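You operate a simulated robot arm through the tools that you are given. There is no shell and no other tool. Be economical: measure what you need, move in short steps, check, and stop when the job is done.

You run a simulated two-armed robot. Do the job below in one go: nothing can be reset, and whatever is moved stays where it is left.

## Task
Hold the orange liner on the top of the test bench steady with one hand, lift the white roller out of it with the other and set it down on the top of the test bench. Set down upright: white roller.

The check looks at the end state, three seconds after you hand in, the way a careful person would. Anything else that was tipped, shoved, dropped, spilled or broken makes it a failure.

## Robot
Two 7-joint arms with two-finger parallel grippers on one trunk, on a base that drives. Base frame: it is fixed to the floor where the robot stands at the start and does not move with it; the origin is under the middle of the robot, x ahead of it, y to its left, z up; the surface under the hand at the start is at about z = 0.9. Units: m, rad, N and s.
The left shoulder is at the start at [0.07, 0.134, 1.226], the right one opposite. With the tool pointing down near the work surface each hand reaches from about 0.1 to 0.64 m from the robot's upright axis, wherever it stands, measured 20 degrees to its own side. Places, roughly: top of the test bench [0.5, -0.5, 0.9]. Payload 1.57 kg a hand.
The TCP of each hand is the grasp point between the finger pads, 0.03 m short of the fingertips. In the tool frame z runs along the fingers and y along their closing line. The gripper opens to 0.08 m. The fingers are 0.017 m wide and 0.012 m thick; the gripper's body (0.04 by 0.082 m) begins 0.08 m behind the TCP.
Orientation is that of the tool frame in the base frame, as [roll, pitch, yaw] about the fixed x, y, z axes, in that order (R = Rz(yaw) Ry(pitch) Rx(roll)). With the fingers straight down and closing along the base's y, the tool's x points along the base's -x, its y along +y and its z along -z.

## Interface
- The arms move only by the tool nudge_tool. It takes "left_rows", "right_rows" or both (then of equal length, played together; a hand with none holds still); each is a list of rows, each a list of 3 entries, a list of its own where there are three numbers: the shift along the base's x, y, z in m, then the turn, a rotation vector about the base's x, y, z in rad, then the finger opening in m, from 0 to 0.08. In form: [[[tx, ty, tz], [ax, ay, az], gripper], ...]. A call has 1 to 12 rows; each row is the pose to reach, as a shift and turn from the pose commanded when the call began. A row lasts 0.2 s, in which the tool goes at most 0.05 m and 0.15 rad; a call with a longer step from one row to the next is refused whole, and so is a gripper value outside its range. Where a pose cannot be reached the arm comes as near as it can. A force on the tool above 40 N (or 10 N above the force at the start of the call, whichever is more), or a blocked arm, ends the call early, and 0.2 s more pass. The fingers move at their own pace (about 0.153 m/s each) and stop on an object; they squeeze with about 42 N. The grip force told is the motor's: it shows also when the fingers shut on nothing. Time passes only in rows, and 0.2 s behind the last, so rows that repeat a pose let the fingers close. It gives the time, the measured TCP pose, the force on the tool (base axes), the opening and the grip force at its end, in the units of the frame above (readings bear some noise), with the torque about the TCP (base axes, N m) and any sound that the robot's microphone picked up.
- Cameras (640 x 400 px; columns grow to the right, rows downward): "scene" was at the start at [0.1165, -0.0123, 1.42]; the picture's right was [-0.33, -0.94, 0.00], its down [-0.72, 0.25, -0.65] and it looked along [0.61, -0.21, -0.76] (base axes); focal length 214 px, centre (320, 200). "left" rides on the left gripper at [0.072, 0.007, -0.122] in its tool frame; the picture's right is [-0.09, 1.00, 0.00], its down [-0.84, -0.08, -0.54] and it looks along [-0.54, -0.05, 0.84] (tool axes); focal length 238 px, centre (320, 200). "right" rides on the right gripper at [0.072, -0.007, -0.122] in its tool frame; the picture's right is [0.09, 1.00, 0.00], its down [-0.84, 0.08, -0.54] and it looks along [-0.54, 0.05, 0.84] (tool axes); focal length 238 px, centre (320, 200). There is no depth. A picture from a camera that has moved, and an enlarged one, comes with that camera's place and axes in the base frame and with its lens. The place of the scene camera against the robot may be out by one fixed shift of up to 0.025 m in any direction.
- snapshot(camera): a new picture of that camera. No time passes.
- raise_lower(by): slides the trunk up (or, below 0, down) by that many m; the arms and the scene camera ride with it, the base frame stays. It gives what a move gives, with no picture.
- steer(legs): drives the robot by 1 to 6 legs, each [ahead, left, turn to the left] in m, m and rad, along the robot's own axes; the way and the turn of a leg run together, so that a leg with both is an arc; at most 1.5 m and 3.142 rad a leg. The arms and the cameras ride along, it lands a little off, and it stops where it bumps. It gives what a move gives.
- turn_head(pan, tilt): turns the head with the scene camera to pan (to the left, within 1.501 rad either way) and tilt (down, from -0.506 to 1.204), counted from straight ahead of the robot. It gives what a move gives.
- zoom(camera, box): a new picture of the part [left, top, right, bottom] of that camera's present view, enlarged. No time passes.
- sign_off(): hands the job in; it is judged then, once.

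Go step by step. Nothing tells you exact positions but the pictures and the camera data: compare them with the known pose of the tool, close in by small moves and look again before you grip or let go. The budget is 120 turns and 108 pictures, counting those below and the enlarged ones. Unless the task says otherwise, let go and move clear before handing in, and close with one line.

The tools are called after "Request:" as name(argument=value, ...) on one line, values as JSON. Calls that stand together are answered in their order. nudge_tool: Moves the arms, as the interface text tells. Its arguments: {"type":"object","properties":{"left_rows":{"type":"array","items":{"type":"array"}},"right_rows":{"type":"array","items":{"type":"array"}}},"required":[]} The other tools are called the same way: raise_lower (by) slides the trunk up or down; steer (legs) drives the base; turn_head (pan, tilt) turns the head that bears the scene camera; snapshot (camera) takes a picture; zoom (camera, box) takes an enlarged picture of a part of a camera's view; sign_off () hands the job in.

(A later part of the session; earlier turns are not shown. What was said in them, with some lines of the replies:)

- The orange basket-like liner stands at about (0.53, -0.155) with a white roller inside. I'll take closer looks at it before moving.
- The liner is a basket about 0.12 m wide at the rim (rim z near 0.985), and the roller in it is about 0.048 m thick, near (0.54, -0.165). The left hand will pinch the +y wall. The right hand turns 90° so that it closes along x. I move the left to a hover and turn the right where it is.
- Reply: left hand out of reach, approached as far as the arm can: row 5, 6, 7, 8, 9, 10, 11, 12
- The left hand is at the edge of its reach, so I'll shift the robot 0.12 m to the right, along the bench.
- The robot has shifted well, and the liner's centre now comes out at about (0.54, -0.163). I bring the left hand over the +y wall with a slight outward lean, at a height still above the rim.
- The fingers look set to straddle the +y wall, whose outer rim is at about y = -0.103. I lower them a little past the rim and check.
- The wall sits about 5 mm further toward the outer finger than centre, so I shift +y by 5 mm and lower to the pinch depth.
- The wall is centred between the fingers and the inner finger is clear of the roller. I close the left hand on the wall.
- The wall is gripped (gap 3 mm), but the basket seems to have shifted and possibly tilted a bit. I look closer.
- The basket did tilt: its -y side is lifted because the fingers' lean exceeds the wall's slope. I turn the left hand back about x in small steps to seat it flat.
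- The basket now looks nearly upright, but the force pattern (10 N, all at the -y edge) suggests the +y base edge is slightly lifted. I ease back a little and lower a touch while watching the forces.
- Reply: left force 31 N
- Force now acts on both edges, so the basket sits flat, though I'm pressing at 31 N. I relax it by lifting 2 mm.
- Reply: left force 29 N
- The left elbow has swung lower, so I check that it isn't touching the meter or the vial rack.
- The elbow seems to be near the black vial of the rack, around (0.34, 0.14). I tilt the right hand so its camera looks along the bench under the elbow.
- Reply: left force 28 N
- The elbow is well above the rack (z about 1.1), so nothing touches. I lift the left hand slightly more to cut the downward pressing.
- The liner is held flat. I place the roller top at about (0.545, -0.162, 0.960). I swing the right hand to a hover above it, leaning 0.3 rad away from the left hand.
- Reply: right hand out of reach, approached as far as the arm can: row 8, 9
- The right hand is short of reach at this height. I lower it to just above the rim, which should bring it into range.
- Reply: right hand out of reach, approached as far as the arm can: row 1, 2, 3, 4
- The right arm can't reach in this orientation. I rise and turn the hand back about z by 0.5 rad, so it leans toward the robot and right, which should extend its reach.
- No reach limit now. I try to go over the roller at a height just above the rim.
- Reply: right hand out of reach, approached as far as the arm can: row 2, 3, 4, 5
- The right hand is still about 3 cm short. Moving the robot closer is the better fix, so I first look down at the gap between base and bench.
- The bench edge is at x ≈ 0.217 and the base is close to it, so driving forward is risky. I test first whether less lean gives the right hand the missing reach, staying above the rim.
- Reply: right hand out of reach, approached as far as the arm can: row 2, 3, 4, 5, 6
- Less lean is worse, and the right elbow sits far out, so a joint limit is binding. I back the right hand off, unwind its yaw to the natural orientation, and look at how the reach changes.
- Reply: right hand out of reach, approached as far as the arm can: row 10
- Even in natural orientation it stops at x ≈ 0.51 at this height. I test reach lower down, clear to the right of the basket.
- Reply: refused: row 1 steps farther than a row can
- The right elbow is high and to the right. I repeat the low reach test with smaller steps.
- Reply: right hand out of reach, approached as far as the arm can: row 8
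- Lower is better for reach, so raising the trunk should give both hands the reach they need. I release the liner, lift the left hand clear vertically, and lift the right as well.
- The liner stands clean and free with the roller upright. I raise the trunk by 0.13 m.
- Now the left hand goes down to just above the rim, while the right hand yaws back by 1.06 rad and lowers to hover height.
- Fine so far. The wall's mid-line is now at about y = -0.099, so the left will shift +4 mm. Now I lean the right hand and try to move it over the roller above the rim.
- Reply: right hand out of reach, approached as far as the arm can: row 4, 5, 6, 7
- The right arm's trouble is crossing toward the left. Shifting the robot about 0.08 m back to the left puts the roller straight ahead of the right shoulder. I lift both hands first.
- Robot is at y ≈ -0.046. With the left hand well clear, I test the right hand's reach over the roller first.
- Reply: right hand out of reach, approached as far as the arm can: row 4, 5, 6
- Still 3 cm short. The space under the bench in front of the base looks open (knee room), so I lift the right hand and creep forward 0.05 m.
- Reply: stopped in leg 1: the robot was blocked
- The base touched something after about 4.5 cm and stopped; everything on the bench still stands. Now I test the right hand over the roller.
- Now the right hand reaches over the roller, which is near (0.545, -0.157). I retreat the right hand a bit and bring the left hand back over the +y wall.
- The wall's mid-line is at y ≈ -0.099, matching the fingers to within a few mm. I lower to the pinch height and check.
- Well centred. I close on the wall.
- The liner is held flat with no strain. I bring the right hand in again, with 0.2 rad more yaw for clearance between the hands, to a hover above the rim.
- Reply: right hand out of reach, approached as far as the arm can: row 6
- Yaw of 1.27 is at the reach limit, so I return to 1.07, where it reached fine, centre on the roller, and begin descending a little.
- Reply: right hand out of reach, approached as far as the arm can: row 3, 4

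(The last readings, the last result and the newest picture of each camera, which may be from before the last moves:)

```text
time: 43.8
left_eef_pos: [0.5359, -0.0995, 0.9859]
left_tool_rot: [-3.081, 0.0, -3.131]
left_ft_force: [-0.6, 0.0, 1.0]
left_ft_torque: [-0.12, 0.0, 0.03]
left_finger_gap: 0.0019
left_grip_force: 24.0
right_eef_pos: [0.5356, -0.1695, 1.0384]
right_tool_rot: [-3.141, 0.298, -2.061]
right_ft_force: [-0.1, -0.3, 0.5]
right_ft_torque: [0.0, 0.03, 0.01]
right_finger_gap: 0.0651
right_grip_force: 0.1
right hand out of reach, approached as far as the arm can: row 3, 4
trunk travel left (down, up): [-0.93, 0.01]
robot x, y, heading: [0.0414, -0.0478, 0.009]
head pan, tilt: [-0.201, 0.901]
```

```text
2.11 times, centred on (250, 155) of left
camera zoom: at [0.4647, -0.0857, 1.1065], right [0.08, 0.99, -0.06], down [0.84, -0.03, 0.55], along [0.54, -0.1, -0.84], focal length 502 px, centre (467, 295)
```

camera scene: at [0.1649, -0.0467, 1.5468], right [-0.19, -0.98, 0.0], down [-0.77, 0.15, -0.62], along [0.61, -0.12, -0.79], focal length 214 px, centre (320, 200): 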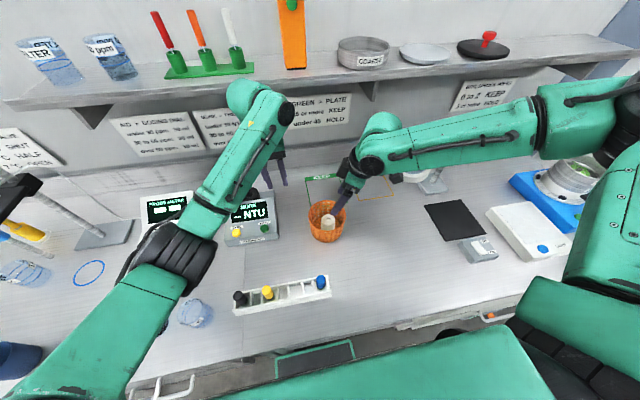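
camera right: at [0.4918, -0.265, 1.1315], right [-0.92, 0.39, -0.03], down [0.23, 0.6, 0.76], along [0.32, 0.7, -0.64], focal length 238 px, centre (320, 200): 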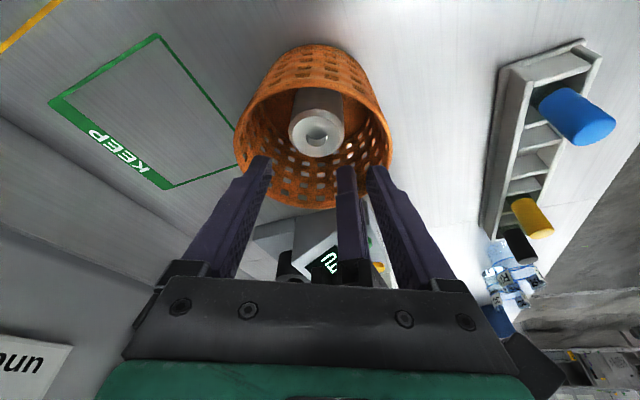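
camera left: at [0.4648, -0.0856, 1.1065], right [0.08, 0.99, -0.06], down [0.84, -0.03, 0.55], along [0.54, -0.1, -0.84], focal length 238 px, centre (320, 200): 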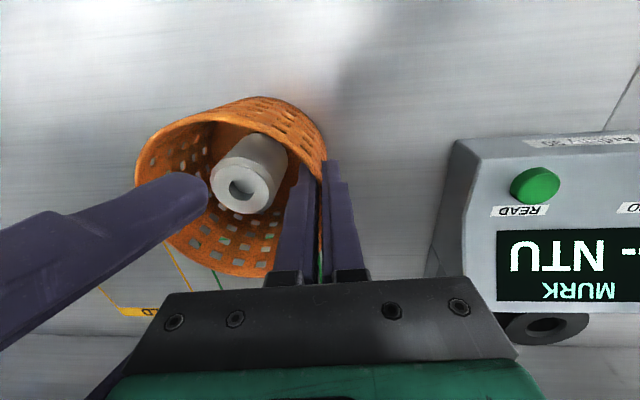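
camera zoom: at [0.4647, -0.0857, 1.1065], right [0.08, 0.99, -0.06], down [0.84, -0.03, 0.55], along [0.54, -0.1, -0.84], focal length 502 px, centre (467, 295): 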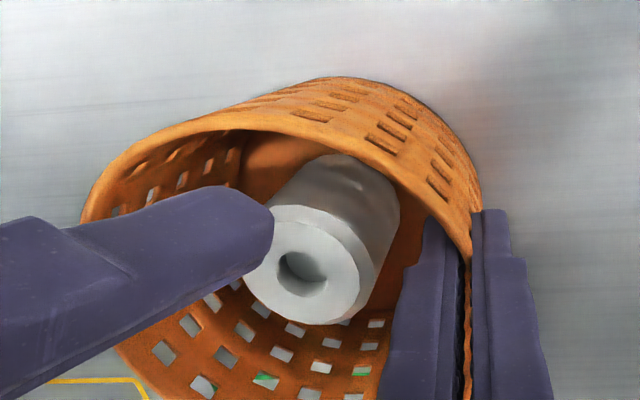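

Going lower costs reach with the trunk raised, so the trunk must come back down (the forward shift then gives the margin). I release the liner, lift both hands high, and lower the trunk by 0.15 m.

Request:
nudge_tool(left_rows=[[[0, 0, 0], [0, 0, 0], 0.01], [[0, 0, 0], [0, 0, 0], 0.03], [[0, 0, 0], [0, 0, 0], 0.03], [[0, 0, 0.03], [0, 0, 0], 0.03], [[0, 0, 0.07], [0, 0, 0], 0.03], [[0, 0, 0.11], [0, 0, 0], 0.03], [[0, 0, 0.15], [0, 0, 0], 0.03], [[0, 0, 0.19], [0, 0, 0], 0.03], [[0, 0, 0.21], [0, 0, 0], 0.03]], right_rows=[[[-0.01, -0.015, 0.02], [0, 0, 0], 0.065], [[-0.025, -0.035, 0.05], [0, 0, 0], 0.065], [[-0.04, -0.055, 0.08], [0, 0, 0], 0.065], [[-0.055, -0.075, 0.11], [0, 0, 0], 0.065], [[-0.07, -0.095, 0.14], [0, 0, 0], 0.065], [[-0.08, -0.105, 0.17], [0, 0, 0], 0.065], [[-0.08, -0.105, 0.18], [0, 0, 0], 0.065], [[-0.08, -0.105, 0.18], [0, 0, 0], 0.065], [[-0.08, -0.105, 0.18], [0, 0, 0], 0.065]])

Request:
snapshot(camera="scene")

```text
time: 45.8
left_eef_pos: [0.5345, -0.1031, 1.194]
left_tool_rot: [-3.08, 0.003, -3.131]
left_ft_force: [0.2, 0.4, 0.7]
left_ft_torque: [0.01, -0.05, 0.01]
left_finger_gap: 0.0301
left_grip_force: 0.1
right_eef_pos: [0.4556, -0.274, 1.2162]
right_tool_rot: [3.138, 0.3, -2.061]
right_ft_force: [-0.4, -0.5, 0.1]
right_ft_torque: [-0.01, -0.02, 0.0]
right_finger_gap: 0.0651
right_grip_force: 0.1
trunk travel left (down, up): [-0.93, 0.01]
robot x, y, heading: [0.0386, -0.0471, 0.014]
head pan, tilt: [-0.201, 0.901]
```

```text
38 pictures are left
camera scene: at [0.1574, -0.048, 1.5474], right [-0.19, -0.98, 0.0], down [-0.77, 0.15, -0.62], along [0.61, -0.12, -0.78], focal length 214 px, centre (320, 200)
```

scene: 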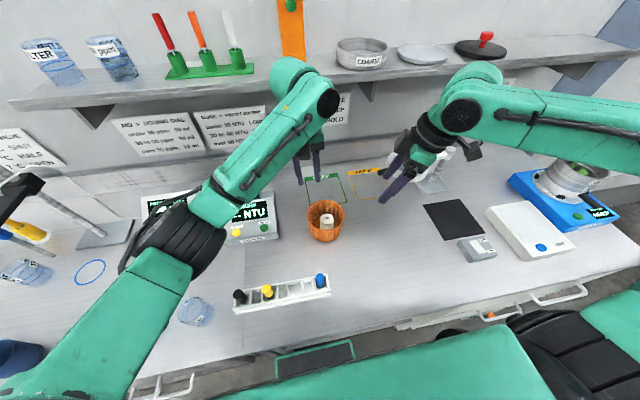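

All intact. Lowering the trunk now.

Request:
raise_lower(by=-0.14)

Request:
nudge_tool(right_rows=[[[0.02, 0.02, 0], [0, 0, 0], 0.065], [[0.04, 0.04, 0], [0, 0, 0], 0.065], [[0.04, 0.04, 0], [0, 0, 0], 0.065]])

Request:
snapshot(camera="scene")

Request:
zoom(camera="left", box=[180, 60, 420, 210])

```text
time: 47.5
left_eef_pos: [0.5355, -0.104, 1.0534]
left_tool_rot: [-3.08, 0.0, -3.132]
left_ft_force: [0.6, -0.1, -0.1]
left_ft_torque: [-0.02, 0.06, 0.03]
left_finger_gap: 0.03
left_grip_force: 0.0
right_eef_pos: [0.4552, -0.2719, 1.0761]
right_tool_rot: [3.138, 0.298, -2.061]
right_ft_force: [-0.2, 0.8, 0.0]
right_ft_torque: [0.0, -0.02, -0.02]
right_finger_gap: 0.0651
right_grip_force: 0.1
trunk travel left (down, up): [-0.79, 0.15]
robot x, y, heading: [0.04, -0.0468, 0.012]
head pan, tilt: [-0.201, 0.901]
```

```text
time: 48.3
left_eef_pos: [0.5349, -0.1027, 1.0534]
left_tool_rot: [-3.082, 0.003, -3.131]
left_ft_force: [0.5, -0.3, 0.1]
left_ft_torque: [0.02, -0.01, 0.01]
left_finger_gap: 0.0301
left_grip_force: 0.1
right_eef_pos: [0.4949, -0.2335, 1.0769]
right_tool_rot: [3.139, 0.299, -2.063]
right_ft_force: [0.2, 0.8, 0.9]
right_ft_torque: [0.02, -0.02, 0.0]
right_finger_gap: 0.0649
right_grip_force: 0.1
trunk travel left (down, up): [-0.79, 0.15]
robot x, y, heading: [0.0379, -0.0474, 0.008]
head pan, tilt: [-0.201, 0.901]
```

```text
37 pictures are left
camera scene: at [0.1572, -0.0481, 1.4075], right [-0.19, -0.98, 0.0], down [-0.77, 0.15, -0.62], along [0.61, -0.12, -0.78], focal length 214 px, centre (320, 200)
```

scene: 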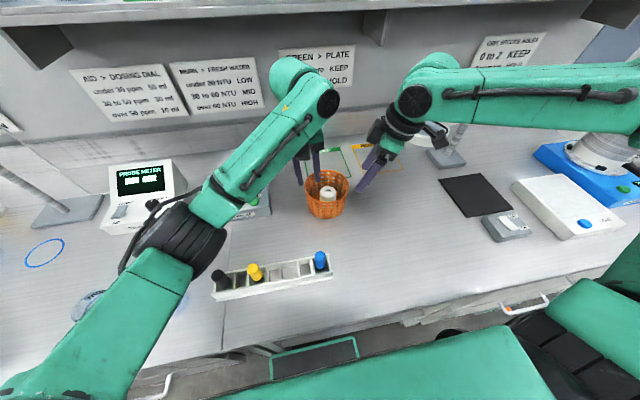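

```text
2.67 times, centred on (300, 135) of left
camera zoom: at [0.4628, -0.0892, 1.1754], right [0.08, 0.99, -0.06], down [0.84, -0.04, 0.55], along [0.54, -0.1, -0.84], focal length 636 px, centre (373, 373)
```

zoom: 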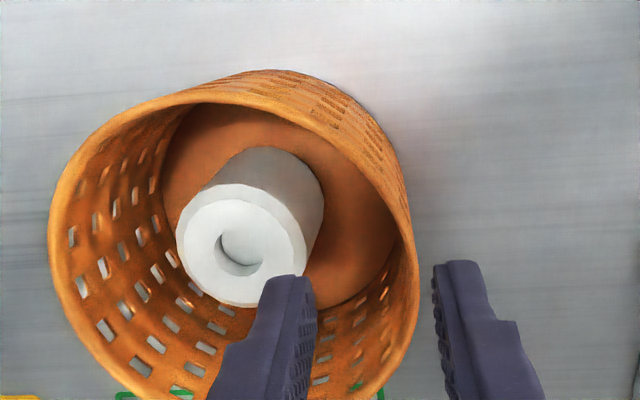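

Now the right hand goes over the roller again, just above the rim, to check reach at this trunk height.

Request:
nudge_tool(right_rows=[[[0.02, 0.035, 0], [0, 0, 0], 0.065], [[0.04, 0.06, 0], [0, 0, 0], 0.065], [[0.05, 0.0735, -0.01], [0, 0, 0], 0.065], [[0.05, 0.0735, -0.037], [0, 0, 0], 0.065], [[0.05, 0.0735, -0.037], [0, 0, 0], 0.065]])

Request:
snapshot(camera="right")

Request:
snapshot(camera="left")

```text
time: 49.5
left_eef_pos: [0.5358, -0.1019, 1.0535]
left_tool_rot: [-3.081, 0.001, -3.132]
left_ft_force: [0.5, -1.4, -0.4]
left_ft_torque: [0.02, 0.0, 0.0]
left_finger_gap: 0.0299
left_grip_force: 0.0
right_eef_pos: [0.5439, -0.1607, 1.0399]
right_tool_rot: [3.14, 0.298, -2.062]
right_ft_force: [-0.6, 0.8, 0.3]
right_ft_torque: [0.0, 0.02, 0.01]
right_finger_gap: 0.0648
right_grip_force: 0.0
trunk travel left (down, up): [-0.79, 0.15]
robot x, y, heading: [0.0439, -0.0474, 0.014]
head pan, tilt: [-0.201, 0.901]
```

```text
35 pictures are left
camera right: at [0.5, -0.2566, 1.1363], right [-0.92, 0.39, -0.03], down [0.23, 0.6, 0.76], along [0.31, 0.7, -0.64], focal length 238 px, centre (320, 200)
```

right: 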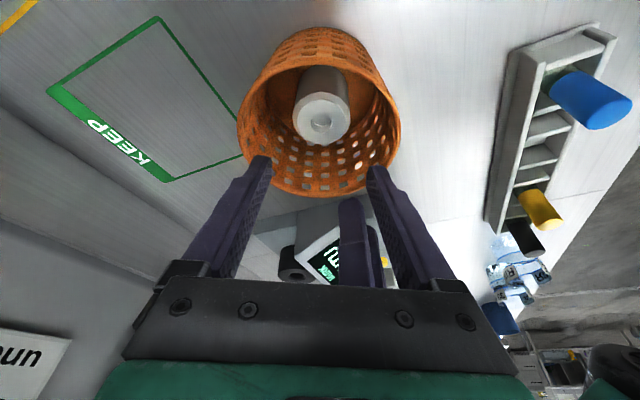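

```text
34 pictures are left
camera left: at [0.4634, -0.0882, 1.1752], right [0.08, 0.99, -0.06], down [0.84, -0.03, 0.55], along [0.54, -0.1, -0.84], focal length 238 px, centre (320, 200)
```

left: 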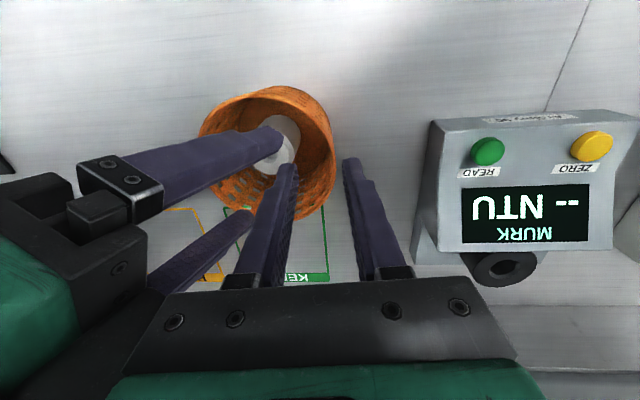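

Reach works now and the roller (0.544, -0.160) is centred under the right hand. With the right hovering, I lower the left to the pinch pose.

Request:
nudge_tool(left_rows=[[[0, 0.004, -0.015], [0, 0, 0], 0.03], [[0, 0.004, -0.035], [0, 0, 0], 0.03], [[0, 0.004, -0.055], [0, 0, 0], 0.03], [[0, 0.004, -0.069], [0, 0, 0], 0.03]])

Request:
zoom(camera="left", box=[180, 60, 420, 210])

```text
time: 50.5
left_eef_pos: [0.5357, -0.0976, 0.9834]
left_tool_rot: [-3.08, 0.002, -3.131]
left_ft_force: [-0.4, 0.3, -0.6]
left_ft_torque: [-0.04, -0.02, 0.01]
left_finger_gap: 0.03
left_grip_force: 0.1
right_eef_pos: [0.5431, -0.1608, 1.0413]
right_tool_rot: [3.14, 0.298, -2.061]
right_ft_force: [-0.5, -0.4, -0.3]
right_ft_torque: [0.05, 0.0, -0.02]
right_finger_gap: 0.065
right_grip_force: 0.0
trunk travel left (down, up): [-0.79, 0.15]
robot x, y, heading: [0.0366, -0.0444, 0.011]
head pan, tilt: [-0.201, 0.901]
```

```text
2.67 times, centred on (300, 135) of left
camera zoom: at [0.4637, -0.0845, 1.1056], right [0.08, 0.99, -0.06], down [0.84, -0.04, 0.55], along [0.54, -0.1, -0.84], focal length 636 px, centre (373, 373)
```

zoom: 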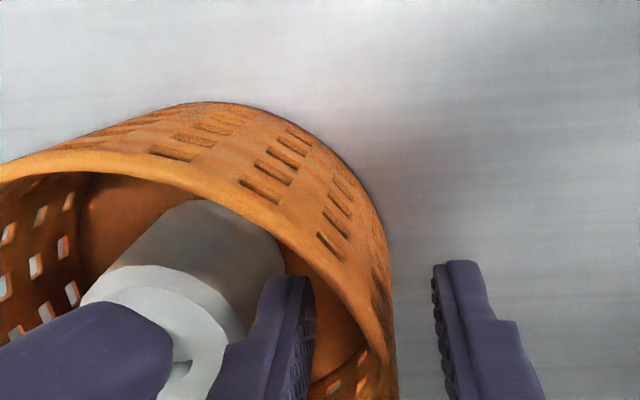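

Within about 2 mm; I correct and close the left hand.

Request:
nudge_tool(left_rows=[[[0, 0.002, 0], [0, 0, 0], 0.02], [[0, 0.002, 0], [0, 0, 0], 0.01], [[0, 0.002, 0], [0, 0, 0], 0.0], [[0, 0.002, 0], [0, 0, 0], 0.0]])

Request:
zoom(camera="scene", box=[290, 130, 370, 220])

Request:
zoom(camera="right", box=[220, 20, 420, 220])

```text
time: 51.5
left_eef_pos: [0.5349, -0.0965, 0.9844]
left_tool_rot: [-3.081, 0.001, -3.132]
left_ft_force: [0.1, -1.1, 0.6]
left_ft_torque: [-0.07, 0.0, -0.06]
left_finger_gap: 0.0022
left_grip_force: 23.6
right_eef_pos: [0.5429, -0.1604, 1.0406]
right_tool_rot: [3.141, 0.298, -2.062]
right_ft_force: [0.9, -0.3, -1.0]
right_ft_torque: [0.0, 0.01, -0.05]
right_finger_gap: 0.065
right_grip_force: 0.1
trunk travel left (down, up): [-0.79, 0.15]
robot x, y, heading: [0.0387, -0.0465, 0.012]
head pan, tilt: [-0.201, 0.901]
```

```text
4.44 times, centred on (330, 175) of scene
camera zoom: at [0.1581, -0.0468, 1.4074], right [-0.19, -0.98, 0.0], down [-0.77, 0.15, -0.62], along [0.61, -0.12, -0.78], focal length 953 px, centre (276, 311)
```

zoom: 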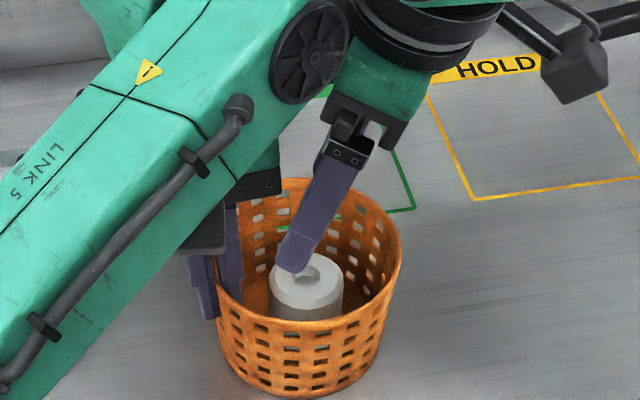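

```text
2.00 times, centred on (320, 120) of right
camera zoom: at [0.5, -0.2567, 1.1365], right [-0.92, 0.39, -0.03], down [0.23, 0.6, 0.76], along [0.31, 0.7, -0.64], focal length 477 px, centre (320, 360)
```

zoom: 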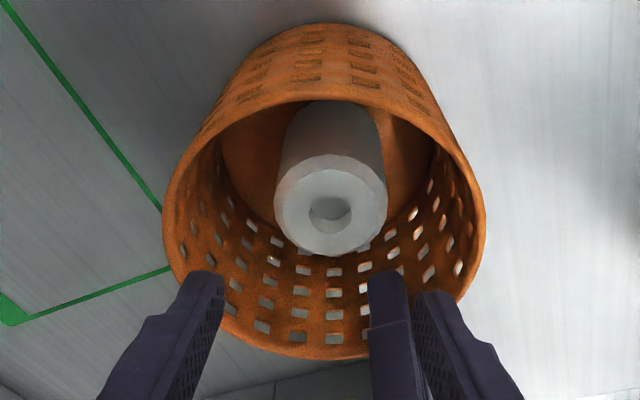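

The liner is held flat. The roller's axis is at about (0.543, -0.155), so I shift the right hand 4 mm in y and descend halfway.

Request:
nudge_tool(right_rows=[[[0, 0.004, -0.02], [0, 0, 0], 0.065], [[0, 0.004, -0.04], [0, 0, 0], 0.065], [[0, 0.004, -0.055], [0, 0, 0], 0.065]])

Request:
zoom(camera="right", box=[220, 20, 420, 220])

Request:
zoom(camera="scene", box=[290, 130, 370, 220])

Request:
snapshot(camera="left")

```text
time: 52.3
left_eef_pos: [0.5349, -0.0948, 0.9845]
left_tool_rot: [-3.081, 0.0, -3.131]
left_ft_force: [0.6, 1.0, 0.4]
left_ft_torque: [-0.11, 0.0, -0.04]
left_finger_gap: 0.0024
left_grip_force: 23.8
right_eef_pos: [0.5457, -0.1549, 0.9852]
right_tool_rot: [3.139, 0.299, -2.061]
right_ft_force: [0.3, 0.3, 0.0]
right_ft_torque: [0.02, 0.0, 0.0]
right_finger_gap: 0.0652
right_grip_force: 0.1
trunk travel left (down, up): [-0.79, 0.15]
robot x, y, heading: [0.0372, -0.0456, 0.01]
head pan, tilt: [-0.201, 0.901]
```

```text
2.00 times, centred on (320, 120) of right
camera zoom: at [0.5011, -0.2514, 1.0801], right [-0.92, 0.39, -0.03], down [0.23, 0.6, 0.76], along [0.31, 0.7, -0.64], focal length 477 px, centre (320, 360)
```

zoom: 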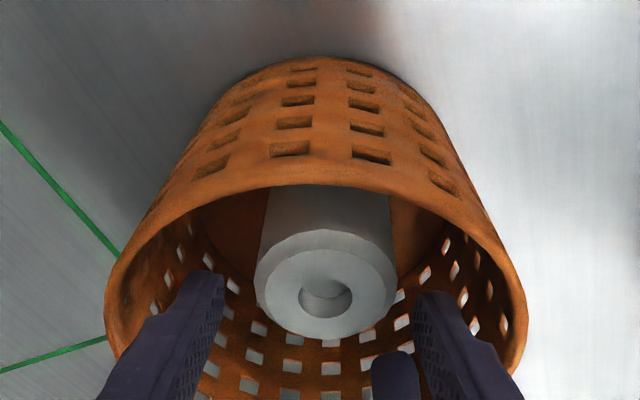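

```text
4.44 times, centred on (330, 175) of scene
camera zoom: at [0.1582, -0.0467, 1.4074], right [-0.19, -0.98, 0.0], down [-0.77, 0.15, -0.62], along [0.61, -0.12, -0.78], focal length 953 px, centre (276, 311)
```

zoom: 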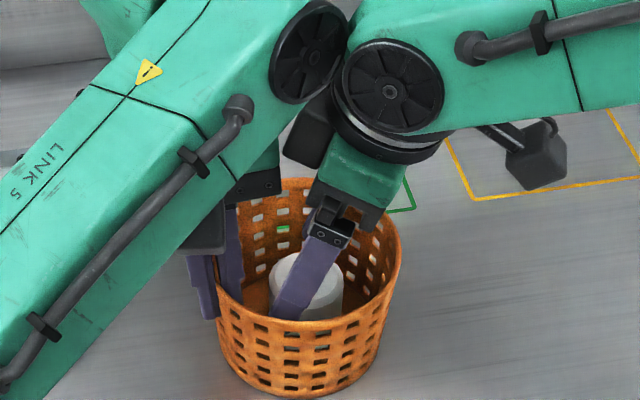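

```text
28 pictures are left
camera left: at [0.4636, -0.082, 1.1061], right [0.08, 0.99, -0.06], down [0.84, -0.03, 0.55], along [0.54, -0.1, -0.84], focal length 238 px, centre (320, 200)
```

left: 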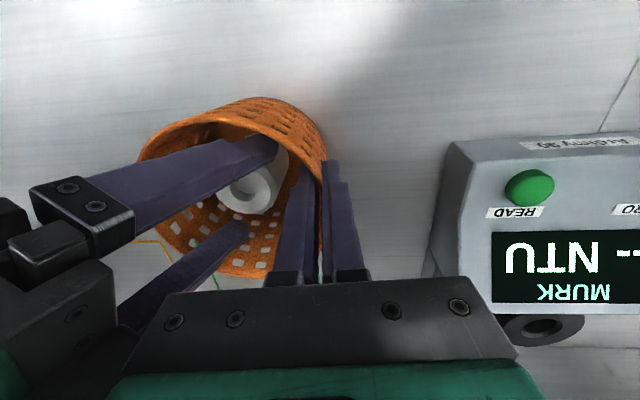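

The roller is centred between the right fingers, and the wrists clear each other. I descend the last 4 cm.

Request:
nudge_tool(right_rows=[[[-0.001, 0, -0.015], [0, 0, 0], 0.065], [[-0.002, 0, -0.03], [0, 0, 0], 0.065], [[-0.002, 0, -0.04], [0, 0, 0], 0.065]])

Request:
zoom(camera="right", box=[220, 60, 420, 260])

Request:
zoom(camera="scene", box=[290, 130, 370, 220])

```text
time: 53.1
left_eef_pos: [0.5346, -0.0949, 0.9837]
left_tool_rot: [-3.078, 0.0, -3.131]
left_ft_force: [-5.5, -0.3, -0.4]
left_ft_torque: [-0.1, -0.36, -0.2]
left_finger_gap: 0.0021
left_grip_force: 23.2
right_eef_pos: [0.5448, -0.156, 0.9454]
right_tool_rot: [3.141, 0.301, -2.062]
right_ft_force: [6.1, 1.0, 4.8]
right_ft_torque: [-0.01, 0.48, -0.11]
right_finger_gap: 0.0605
right_grip_force: 0.0
trunk travel left (down, up): [-0.79, 0.15]
robot x, y, heading: [0.0406, -0.0449, 0.014]
head pan, tilt: [-0.201, 0.901]
```

```text
2.00 times, centred on (320, 160) of right
camera zoom: at [0.5002, -0.252, 1.0407], right [-0.92, 0.39, -0.03], down [0.23, 0.6, 0.77], along [0.32, 0.7, -0.64], focal length 477 px, centre (320, 280)
```

zoom: 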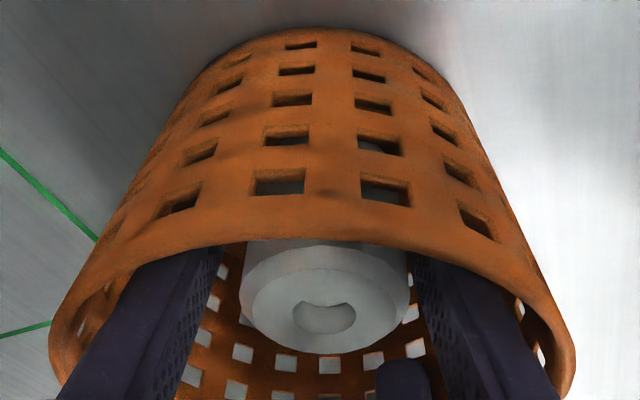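

```text
4.44 times, centred on (330, 175) of scene
camera zoom: at [0.1582, -0.0465, 1.4075], right [-0.19, -0.98, 0.0], down [-0.77, 0.15, -0.62], along [0.61, -0.12, -0.78], focal length 953 px, centre (276, 311)
```

zoom: 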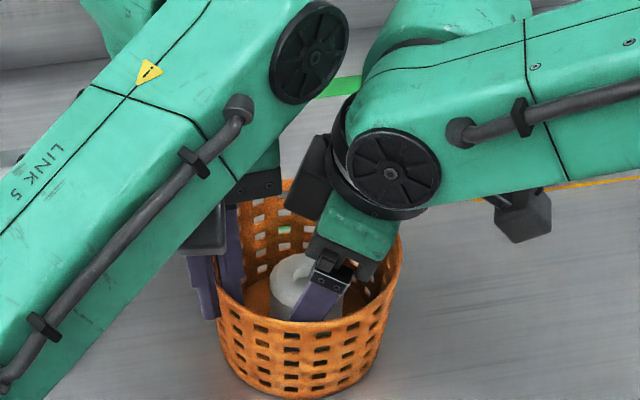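

The fingers lightly touch the liner's walls (6 N), and the roller sits between them. I close the right hand on the roller.

Request:
nudge_tool(right_rows=[[[0, 0, 0], [0, 0, 0], 0.05], [[0, 0, 0], [0, 0, 0], 0.045], [[0, 0, 0], [0, 0, 0], 0.03], [[0, 0, 0], [0, 0, 0], 0.03]])

Request:
zoom(camera="right", box=[220, 60, 420, 260])

```text
time: 54.1
left_eef_pos: [0.5358, -0.0965, 0.9832]
left_tool_rot: [-3.08, 0.0, -3.13]
left_ft_force: [0.3, 0.1, 1.8]
left_ft_torque: [-0.13, 0.0, -0.04]
left_finger_gap: 0.0022
left_grip_force: 23.8
right_eef_pos: [0.5427, -0.1559, 0.9449]
right_tool_rot: [3.141, 0.299, -2.062]
right_ft_force: [-1.0, 0.3, -0.5]
right_ft_torque: [0.02, -0.03, 0.01]
right_finger_gap: 0.0468
right_grip_force: 41.6
trunk travel left (down, up): [-0.79, 0.15]
robot x, y, heading: [0.0434, -0.0422, 0.012]
head pan, tilt: [-0.201, 0.901]
```

```text
2.00 times, centred on (320, 160) of right
camera zoom: at [0.4997, -0.2524, 1.0403], right [-0.92, 0.39, -0.03], down [0.23, 0.6, 0.76], along [0.31, 0.7, -0.64], focal length 477 px, centre (320, 280)
```

zoom: 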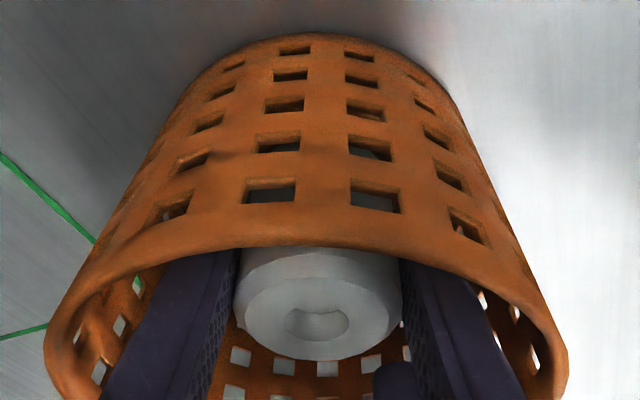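

The roller is gripped (46.8 mm, 42 N) and the forces are near zero. I lift it straight up slowly and check.

Request:
nudge_tool(right_rows=[[[0, 0, 0.008], [0, 0, 0], 0.03], [[0, 0, 0.018], [0, 0, 0], 0.03], [[0, 0, 0.03], [0, 0, 0], 0.03], [[0, 0, 0.045], [0, 0, 0], 0.03]])

Request:
zoom(camera="scene", box=[290, 130, 370, 220])

```text
time: 55.1
left_eef_pos: [0.5359, -0.0964, 0.9848]
left_tool_rot: [-3.079, 0.001, -3.132]
left_ft_force: [-0.8, -0.4, 1.7]
left_ft_torque: [-0.14, 0.0, -0.02]
left_finger_gap: 0.0019
left_grip_force: 23.5
right_eef_pos: [0.5424, -0.1552, 0.9901]
right_tool_rot: [3.139, 0.299, -2.062]
right_ft_force: [0.0, -0.2, -0.6]
right_ft_torque: [0.01, 0.01, 0.01]
right_finger_gap: 0.0468
right_grip_force: 42.0
trunk travel left (down, up): [-0.79, 0.15]
robot x, y, heading: [0.0419, -0.0458, 0.011]
head pan, tilt: [-0.201, 0.901]
```

```text
4.44 times, centred on (330, 175) of scene
camera zoom: at [0.158, -0.0469, 1.4074], right [-0.19, -0.98, 0.0], down [-0.77, 0.15, -0.62], along [0.61, -0.12, -0.78], focal length 953 px, centre (276, 311)
```

zoom: 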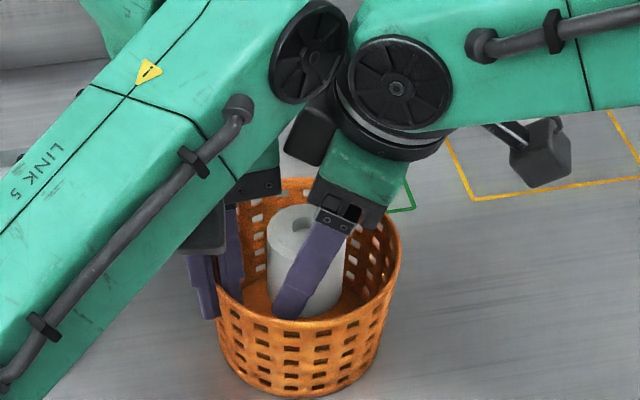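

The roller comes up freely with the liner still. I lift it clear of the rim and carry it toward the open area at about (0.43, -0.29).

Request:
nudge_tool(right_rows=[[[0, 0, 0.02], [0, 0, 0], 0.03], [[0, 0, 0.045], [0, 0, 0], 0.03], [[0, -0.003, 0.07], [0, 0, 0], 0.03], [[-0.005, -0.01, 0.085], [0, 0, 0], 0.03], [[-0.025, -0.03, 0.085], [0, 0, 0], 0.03], [[-0.05, -0.06, 0.085], [0, 0, 0], 0.03], [[-0.075, -0.09, 0.085], [0, 0, 0], 0.03], [[-0.1, -0.12, 0.085], [0, 0, 0], 0.03], [[-0.112, -0.135, 0.085], [0, 0, 0], 0.03]])

Request:
snapshot(camera="scene")

Request:
snapshot(camera="right")

```text
time: 57.1
left_eef_pos: [0.5358, -0.0965, 0.9841]
left_tool_rot: [-3.08, 0.001, -3.131]
left_ft_force: [0.0, -0.8, 1.4]
left_ft_torque: [-0.15, 0.06, -0.03]
left_finger_gap: 0.0022
left_grip_force: 24.2
right_eef_pos: [0.4303, -0.2928, 1.074]
right_tool_rot: [3.14, 0.3, -2.06]
right_ft_force: [-0.6, -1.1, -0.5]
right_ft_torque: [0.02, 0.01, 0.01]
right_finger_gap: 0.0469
right_grip_force: 42.0
trunk travel left (down, up): [-0.79, 0.15]
robot x, y, heading: [0.0464, -0.0455, 0.014]
head pan, tilt: [-0.201, 0.901]
```

```text
23 pictures are left
camera scene: at [0.1578, -0.0478, 1.4075], right [-0.19, -0.98, 0.0], down [-0.77, 0.15, -0.62], along [0.61, -0.12, -0.78], focal length 214 px, centre (320, 200)
```

scene: 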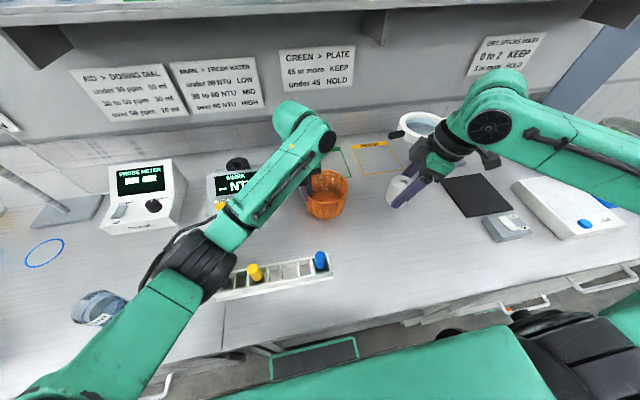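

```text
22 pictures are left
camera right: at [0.3871, -0.3886, 1.1698], right [-0.92, 0.39, -0.03], down [0.23, 0.6, 0.77], along [0.31, 0.7, -0.64], focal length 238 px, centre (320, 200)
```

right: 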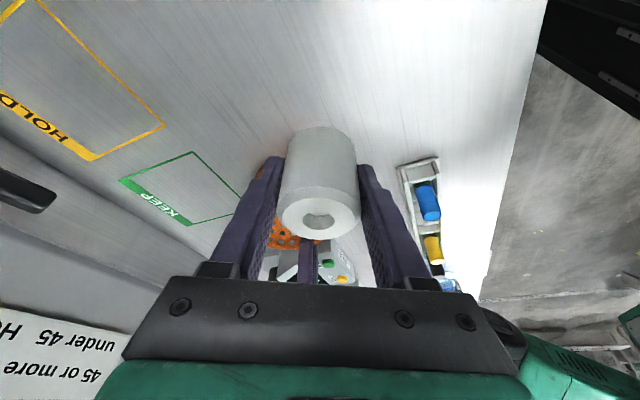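

The roller is over the open bench at (0.43, -0.293). I check its attitude before lowering.

Request:
zoom(camera="scene", box=[360, 140, 460, 240])

Request:
zoom(camera="scene", box=[270, 140, 370, 240])

```text
4.00 times, centred on (410, 190) of scene
camera zoom: at [0.1578, -0.0478, 1.4075], right [-0.19, -0.98, 0.0], down [-0.77, 0.15, -0.62], along [0.61, -0.12, -0.78], focal length 858 px, centre (-40, 240)
```

zoom: 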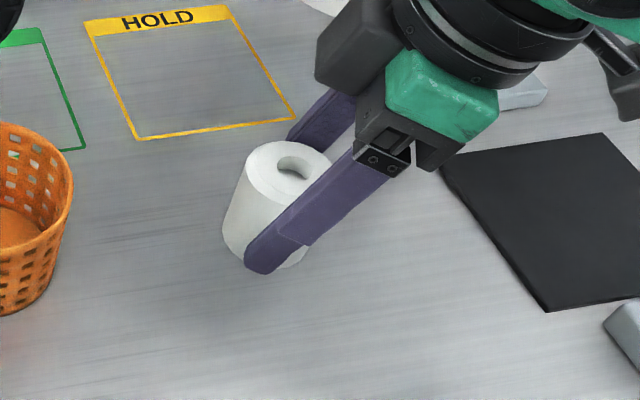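

```text
4.00 times, centred on (320, 190) of scene
camera zoom: at [0.1578, -0.0478, 1.4075], right [-0.19, -0.98, 0.0], down [-0.77, 0.15, -0.62], along [0.61, -0.12, -0.78], focal length 858 px, centre (320, 240)
```

zoom: 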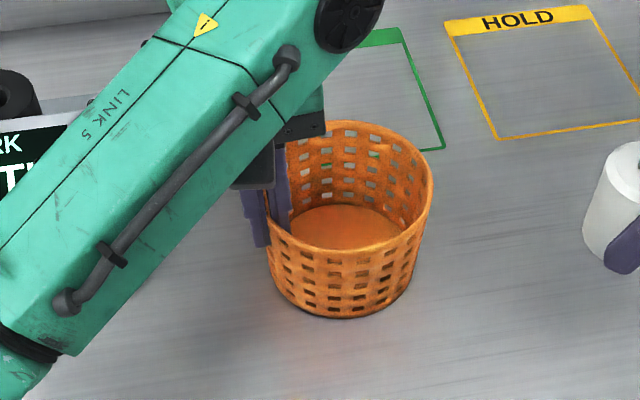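

The roller is upright and the liner is in place. I lower it to near the bench, then feel for contact.

Request:
nudge_tool(right_rows=[[[0, 0, -0.03], [0, 0, 0], 0.03], [[0, 0, -0.06], [0, 0, 0], 0.03], [[0, 0, -0.09], [0, 0, 0], 0.03], [[0, 0, -0.11], [0, 0, 0], 0.03], [[0, 0, -0.122], [0, 0, 0], 0.03]])

Request:
zoom(camera="scene", box=[350, 160, 450, 260])

```text
time: 58.3
left_eef_pos: [0.5346, -0.0958, 0.9843]
left_tool_rot: [-3.081, 0.001, -3.131]
left_ft_force: [-0.2, 0.4, 1.2]
left_ft_torque: [-0.14, 0.03, -0.01]
left_finger_gap: 0.002
left_grip_force: 24.2
right_eef_pos: [0.4317, -0.2903, 0.951]
right_tool_rot: [3.142, 0.298, -2.062]
right_ft_force: [1.1, 0.0, -0.7]
right_ft_torque: [-0.03, 0.0, -0.01]
right_finger_gap: 0.0468
right_grip_force: 42.4
trunk travel left (down, up): [-0.79, 0.15]
robot x, y, heading: [0.0411, -0.0454, 0.007]
head pan, tilt: [-0.201, 0.901]
```

```text
4.00 times, centred on (400, 210) of scene
camera zoom: at [0.1583, -0.0468, 1.4074], right [-0.19, -0.98, 0.0], down [-0.77, 0.15, -0.62], along [0.61, -0.12, -0.78], focal length 858 px, centre (0, 160)
```

zoom: 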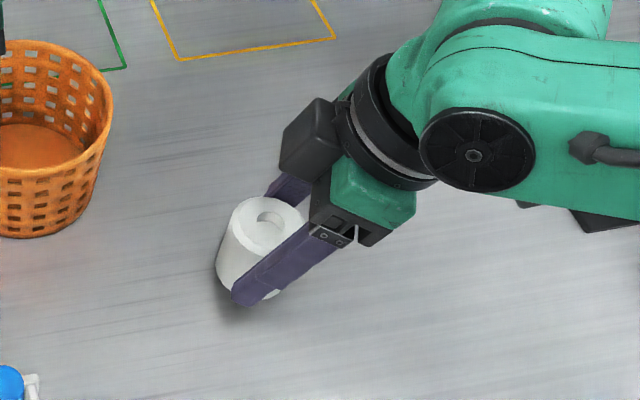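

Request:
nudge_tool(right_rows=[[[0, 0, -0.003], [0, 0, 0], 0.03], [[0, 0, -0.006], [0, 0, 0], 0.03], [[0, 0, -0.009], [0, 0, 0], 0.03]])

```text
time: 59.1
left_eef_pos: [0.5344, -0.0957, 0.9832]
left_tool_rot: [-3.081, -0.001, -3.129]
left_ft_force: [-0.8, 0.3, 0.7]
left_ft_torque: [-0.15, -0.03, 0.02]
left_finger_gap: 0.0022
left_grip_force: 23.6
right_eef_pos: [0.431, -0.2892, 0.9422]
right_tool_rot: [-3.142, 0.297, -2.061]
right_ft_force: [0.7, 0.1, -1.3]
right_ft_torque: [0.03, 0.01, -0.01]
right_finger_gap: 0.0469
right_grip_force: 41.8
trunk travel left (down, up): [-0.79, 0.15]
robot x, y, heading: [0.04, -0.0473, 0.009]
head pan, tilt: [-0.201, 0.901]
```

No contact yet at TCP z = 0.942. I continue down in millimetre steps.

Request:
nudge_tool(right_rows=[[[0, 0, -0.0015], [0, 0, 0], 0.03], [[0, 0, -0.003], [0, 0, 0], 0.03], [[0, 0, -0.004], [0, 0, 0], 0.03]])

```text
time: 59.9
left_eef_pos: [0.5345, -0.0962, 0.9846]
left_tool_rot: [-3.081, 0.001, -3.131]
left_ft_force: [0.0, -0.1, 0.0]
left_ft_torque: [0.02, 0.0, 0.01]
left_finger_gap: 0.0022
left_grip_force: 22.9
right_eef_pos: [0.4322, -0.289, 0.9397]
right_tool_rot: [-3.14, 0.301, -2.061]
right_ft_force: [-0.2, 0.9, 8.6]
right_ft_torque: [-0.01, 0.17, 0.03]
right_finger_gap: 0.0468
right_grip_force: 41.6
trunk travel left (down, up): [-0.79, 0.15]
robot x, y, heading: [0.0394, -0.0441, 0.012]
head pan, tilt: [-0.201, 0.901]
```

Contact at 8.6 N: the roller is on the bench. I open the right fingers gently and look.

Request:
nudge_tool(right_rows=[[[0, 0, 0.001], [0, 0, 0], 0.046], [[0, 0, 0.001], [0, 0, 0], 0.052], [[0, 0, 0.001], [0, 0, 0], 0.062], [[0, 0, 0.001], [0, 0, 0], 0.07]])

Request:
zoom(camera="scene", box=[350, 160, 450, 260])

Request:
snapshot(camera="right")

```text
time: 60.9
left_eef_pos: [0.5354, -0.0956, 0.9836]
left_tool_rot: [-3.081, 0.0, -3.133]
left_ft_force: [-0.1, 0.3, 1.1]
left_ft_torque: [-0.08, 0.02, 0.03]
left_finger_gap: 0.0022
left_grip_force: 23.7
right_eef_pos: [0.4317, -0.2897, 0.9404]
right_tool_rot: [3.139, 0.298, -2.062]
right_ft_force: [-0.9, -0.1, -0.2]
right_ft_torque: [0.01, 0.0, 0.02]
right_finger_gap: 0.0699
right_grip_force: 0.1
trunk travel left (down, up): [-0.79, 0.15]
robot x, y, heading: [0.0407, -0.0461, 0.007]
head pan, tilt: [-0.201, 0.901]
```

```text
4.00 times, centred on (400, 210) of scene
camera zoom: at [0.1581, -0.0468, 1.4074], right [-0.19, -0.98, 0.0], down [-0.77, 0.15, -0.62], along [0.61, -0.12, -0.78], focal length 858 px, centre (0, 160)
```

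zoom: 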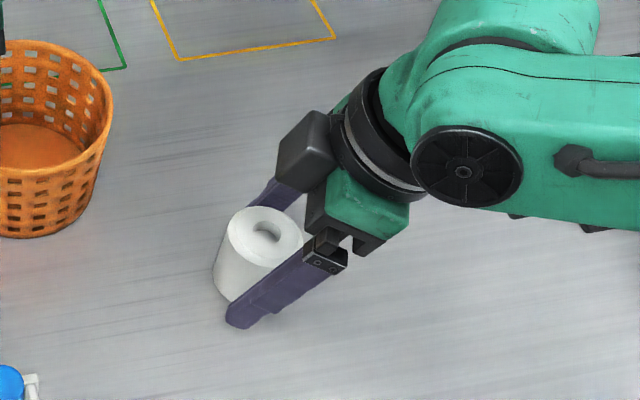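

```text
17 pictures are left
camera right: at [0.3877, -0.386, 1.0351], right [-0.92, 0.39, -0.03], down [0.23, 0.6, 0.76], along [0.31, 0.7, -0.64], focal length 238 px, centre (320, 200)
```

right: 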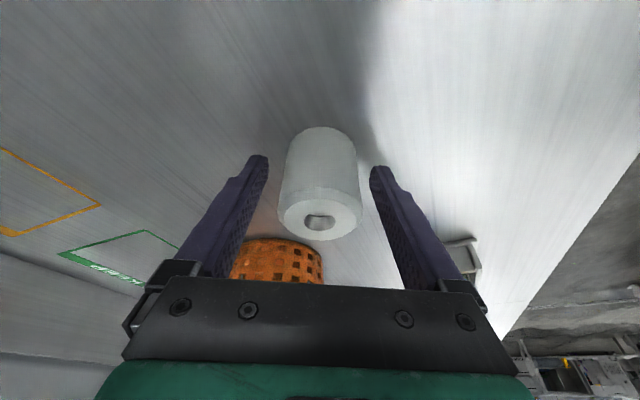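

The roller stands upright and free. I back the right hand out along its tool axis, and release the liner with the left hand and lift it clear.

Request:
nudge_tool(right_rows=[[[-0.003, -0.005, 0.02], [0, 0, 0], 0.07], [[-0.007, -0.013, 0.05], [0, 0, 0], 0.07], [[-0.013, -0.023, 0.085], [0, 0, 0], 0.07], [[-0.019, -0.034, 0.125], [0, 0, 0], 0.07], [[-0.02, -0.06, 0.15], [0, 0, 0], 0.07], [[-0.02, -0.1, 0.16], [0, 0, 0], 0.07], [[-0.02, -0.12, 0.16], [0, 0, 0], 0.07], [[-0.02, -0.12, 0.16], [0, 0, 0], 0.07]], left_rows=[[[0, 0, 0], [0, 0, 0], 0.01], [[0, 0, 0], [0, 0, 0], 0.03], [[0, 0, 0], [0, 0, 0], 0.03], [[0, 0, 0.03], [0, 0, 0], 0.03], [[0, 0, 0.07], [0, 0, 0], 0.03], [[0, 0, 0.11], [0, 0, 0], 0.03], [[0, 0.02, 0.15], [0, 0, 0], 0.03], [[0, 0.05, 0.17], [0, 0, 0], 0.03]])

Request:
snapshot(camera="scene")

Request:
zoom(camera="scene", box=[290, 130, 430, 260])

```text
time: 62.7
left_eef_pos: [0.5349, -0.0424, 1.1545]
left_tool_rot: [-3.079, -0.001, -3.131]
left_ft_force: [-0.4, 0.9, 0.2]
left_ft_torque: [0.01, 0.02, 0.01]
left_finger_gap: 0.0299
left_grip_force: 0.1
right_eef_pos: [0.4125, -0.4073, 1.1011]
right_tool_rot: [3.14, 0.296, -2.061]
right_ft_force: [0.1, -0.2, -0.3]
right_ft_torque: [-0.03, -0.02, 0.01]
right_finger_gap: 0.0701
right_grip_force: 0.1
trunk travel left (down, up): [-0.79, 0.15]
robot x, y, heading: [0.0414, -0.0459, 0.01]
head pan, tilt: [-0.201, 0.901]
```

```text
16 pictures are left
camera scene: at [0.1578, -0.0437, 1.4075], right [-0.19, -0.98, 0.0], down [-0.77, 0.15, -0.62], along [0.61, -0.12, -0.78], focal length 214 px, centre (320, 200)
```

scene: 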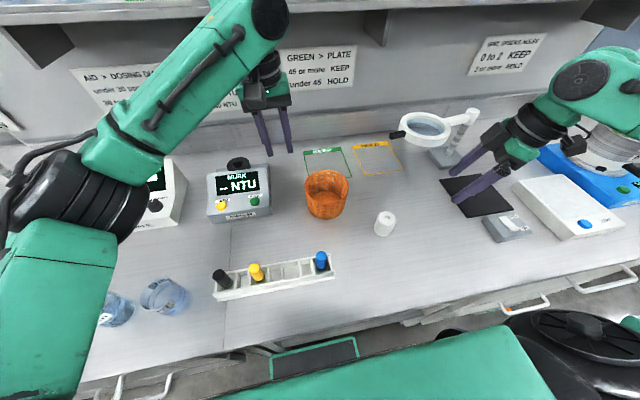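

```text
3.08 times, centred on (360, 195) of scene
camera zoom: at [0.1578, -0.0437, 1.4075], right [-0.19, -0.98, 0.0], down [-0.77, 0.15, -0.62], along [0.61, -0.12, -0.78], focal length 660 px, centre (197, 215)
```

zoom: 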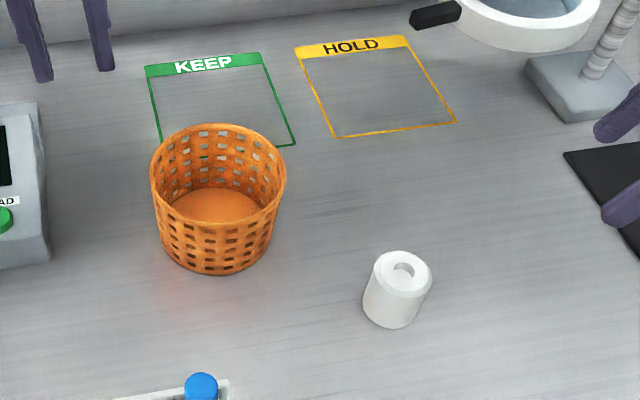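

The white roller stands upright on the bench at about (0.43, -0.29). The empty liner sits flat where it was, within about 1 cm, and both hands are clear with nothing else disturbed, so I hand in.

Request:
sign_off()

```text
The job is handed in.
```

The white roller is out of the orange liner and standing upright on the test bench, and both hands are clear. The liner was held with the left hand during the lift and sits flat, about 1 cm from where it started. The robot base touched something once while moving closer, but everything on the bench stayed standing.
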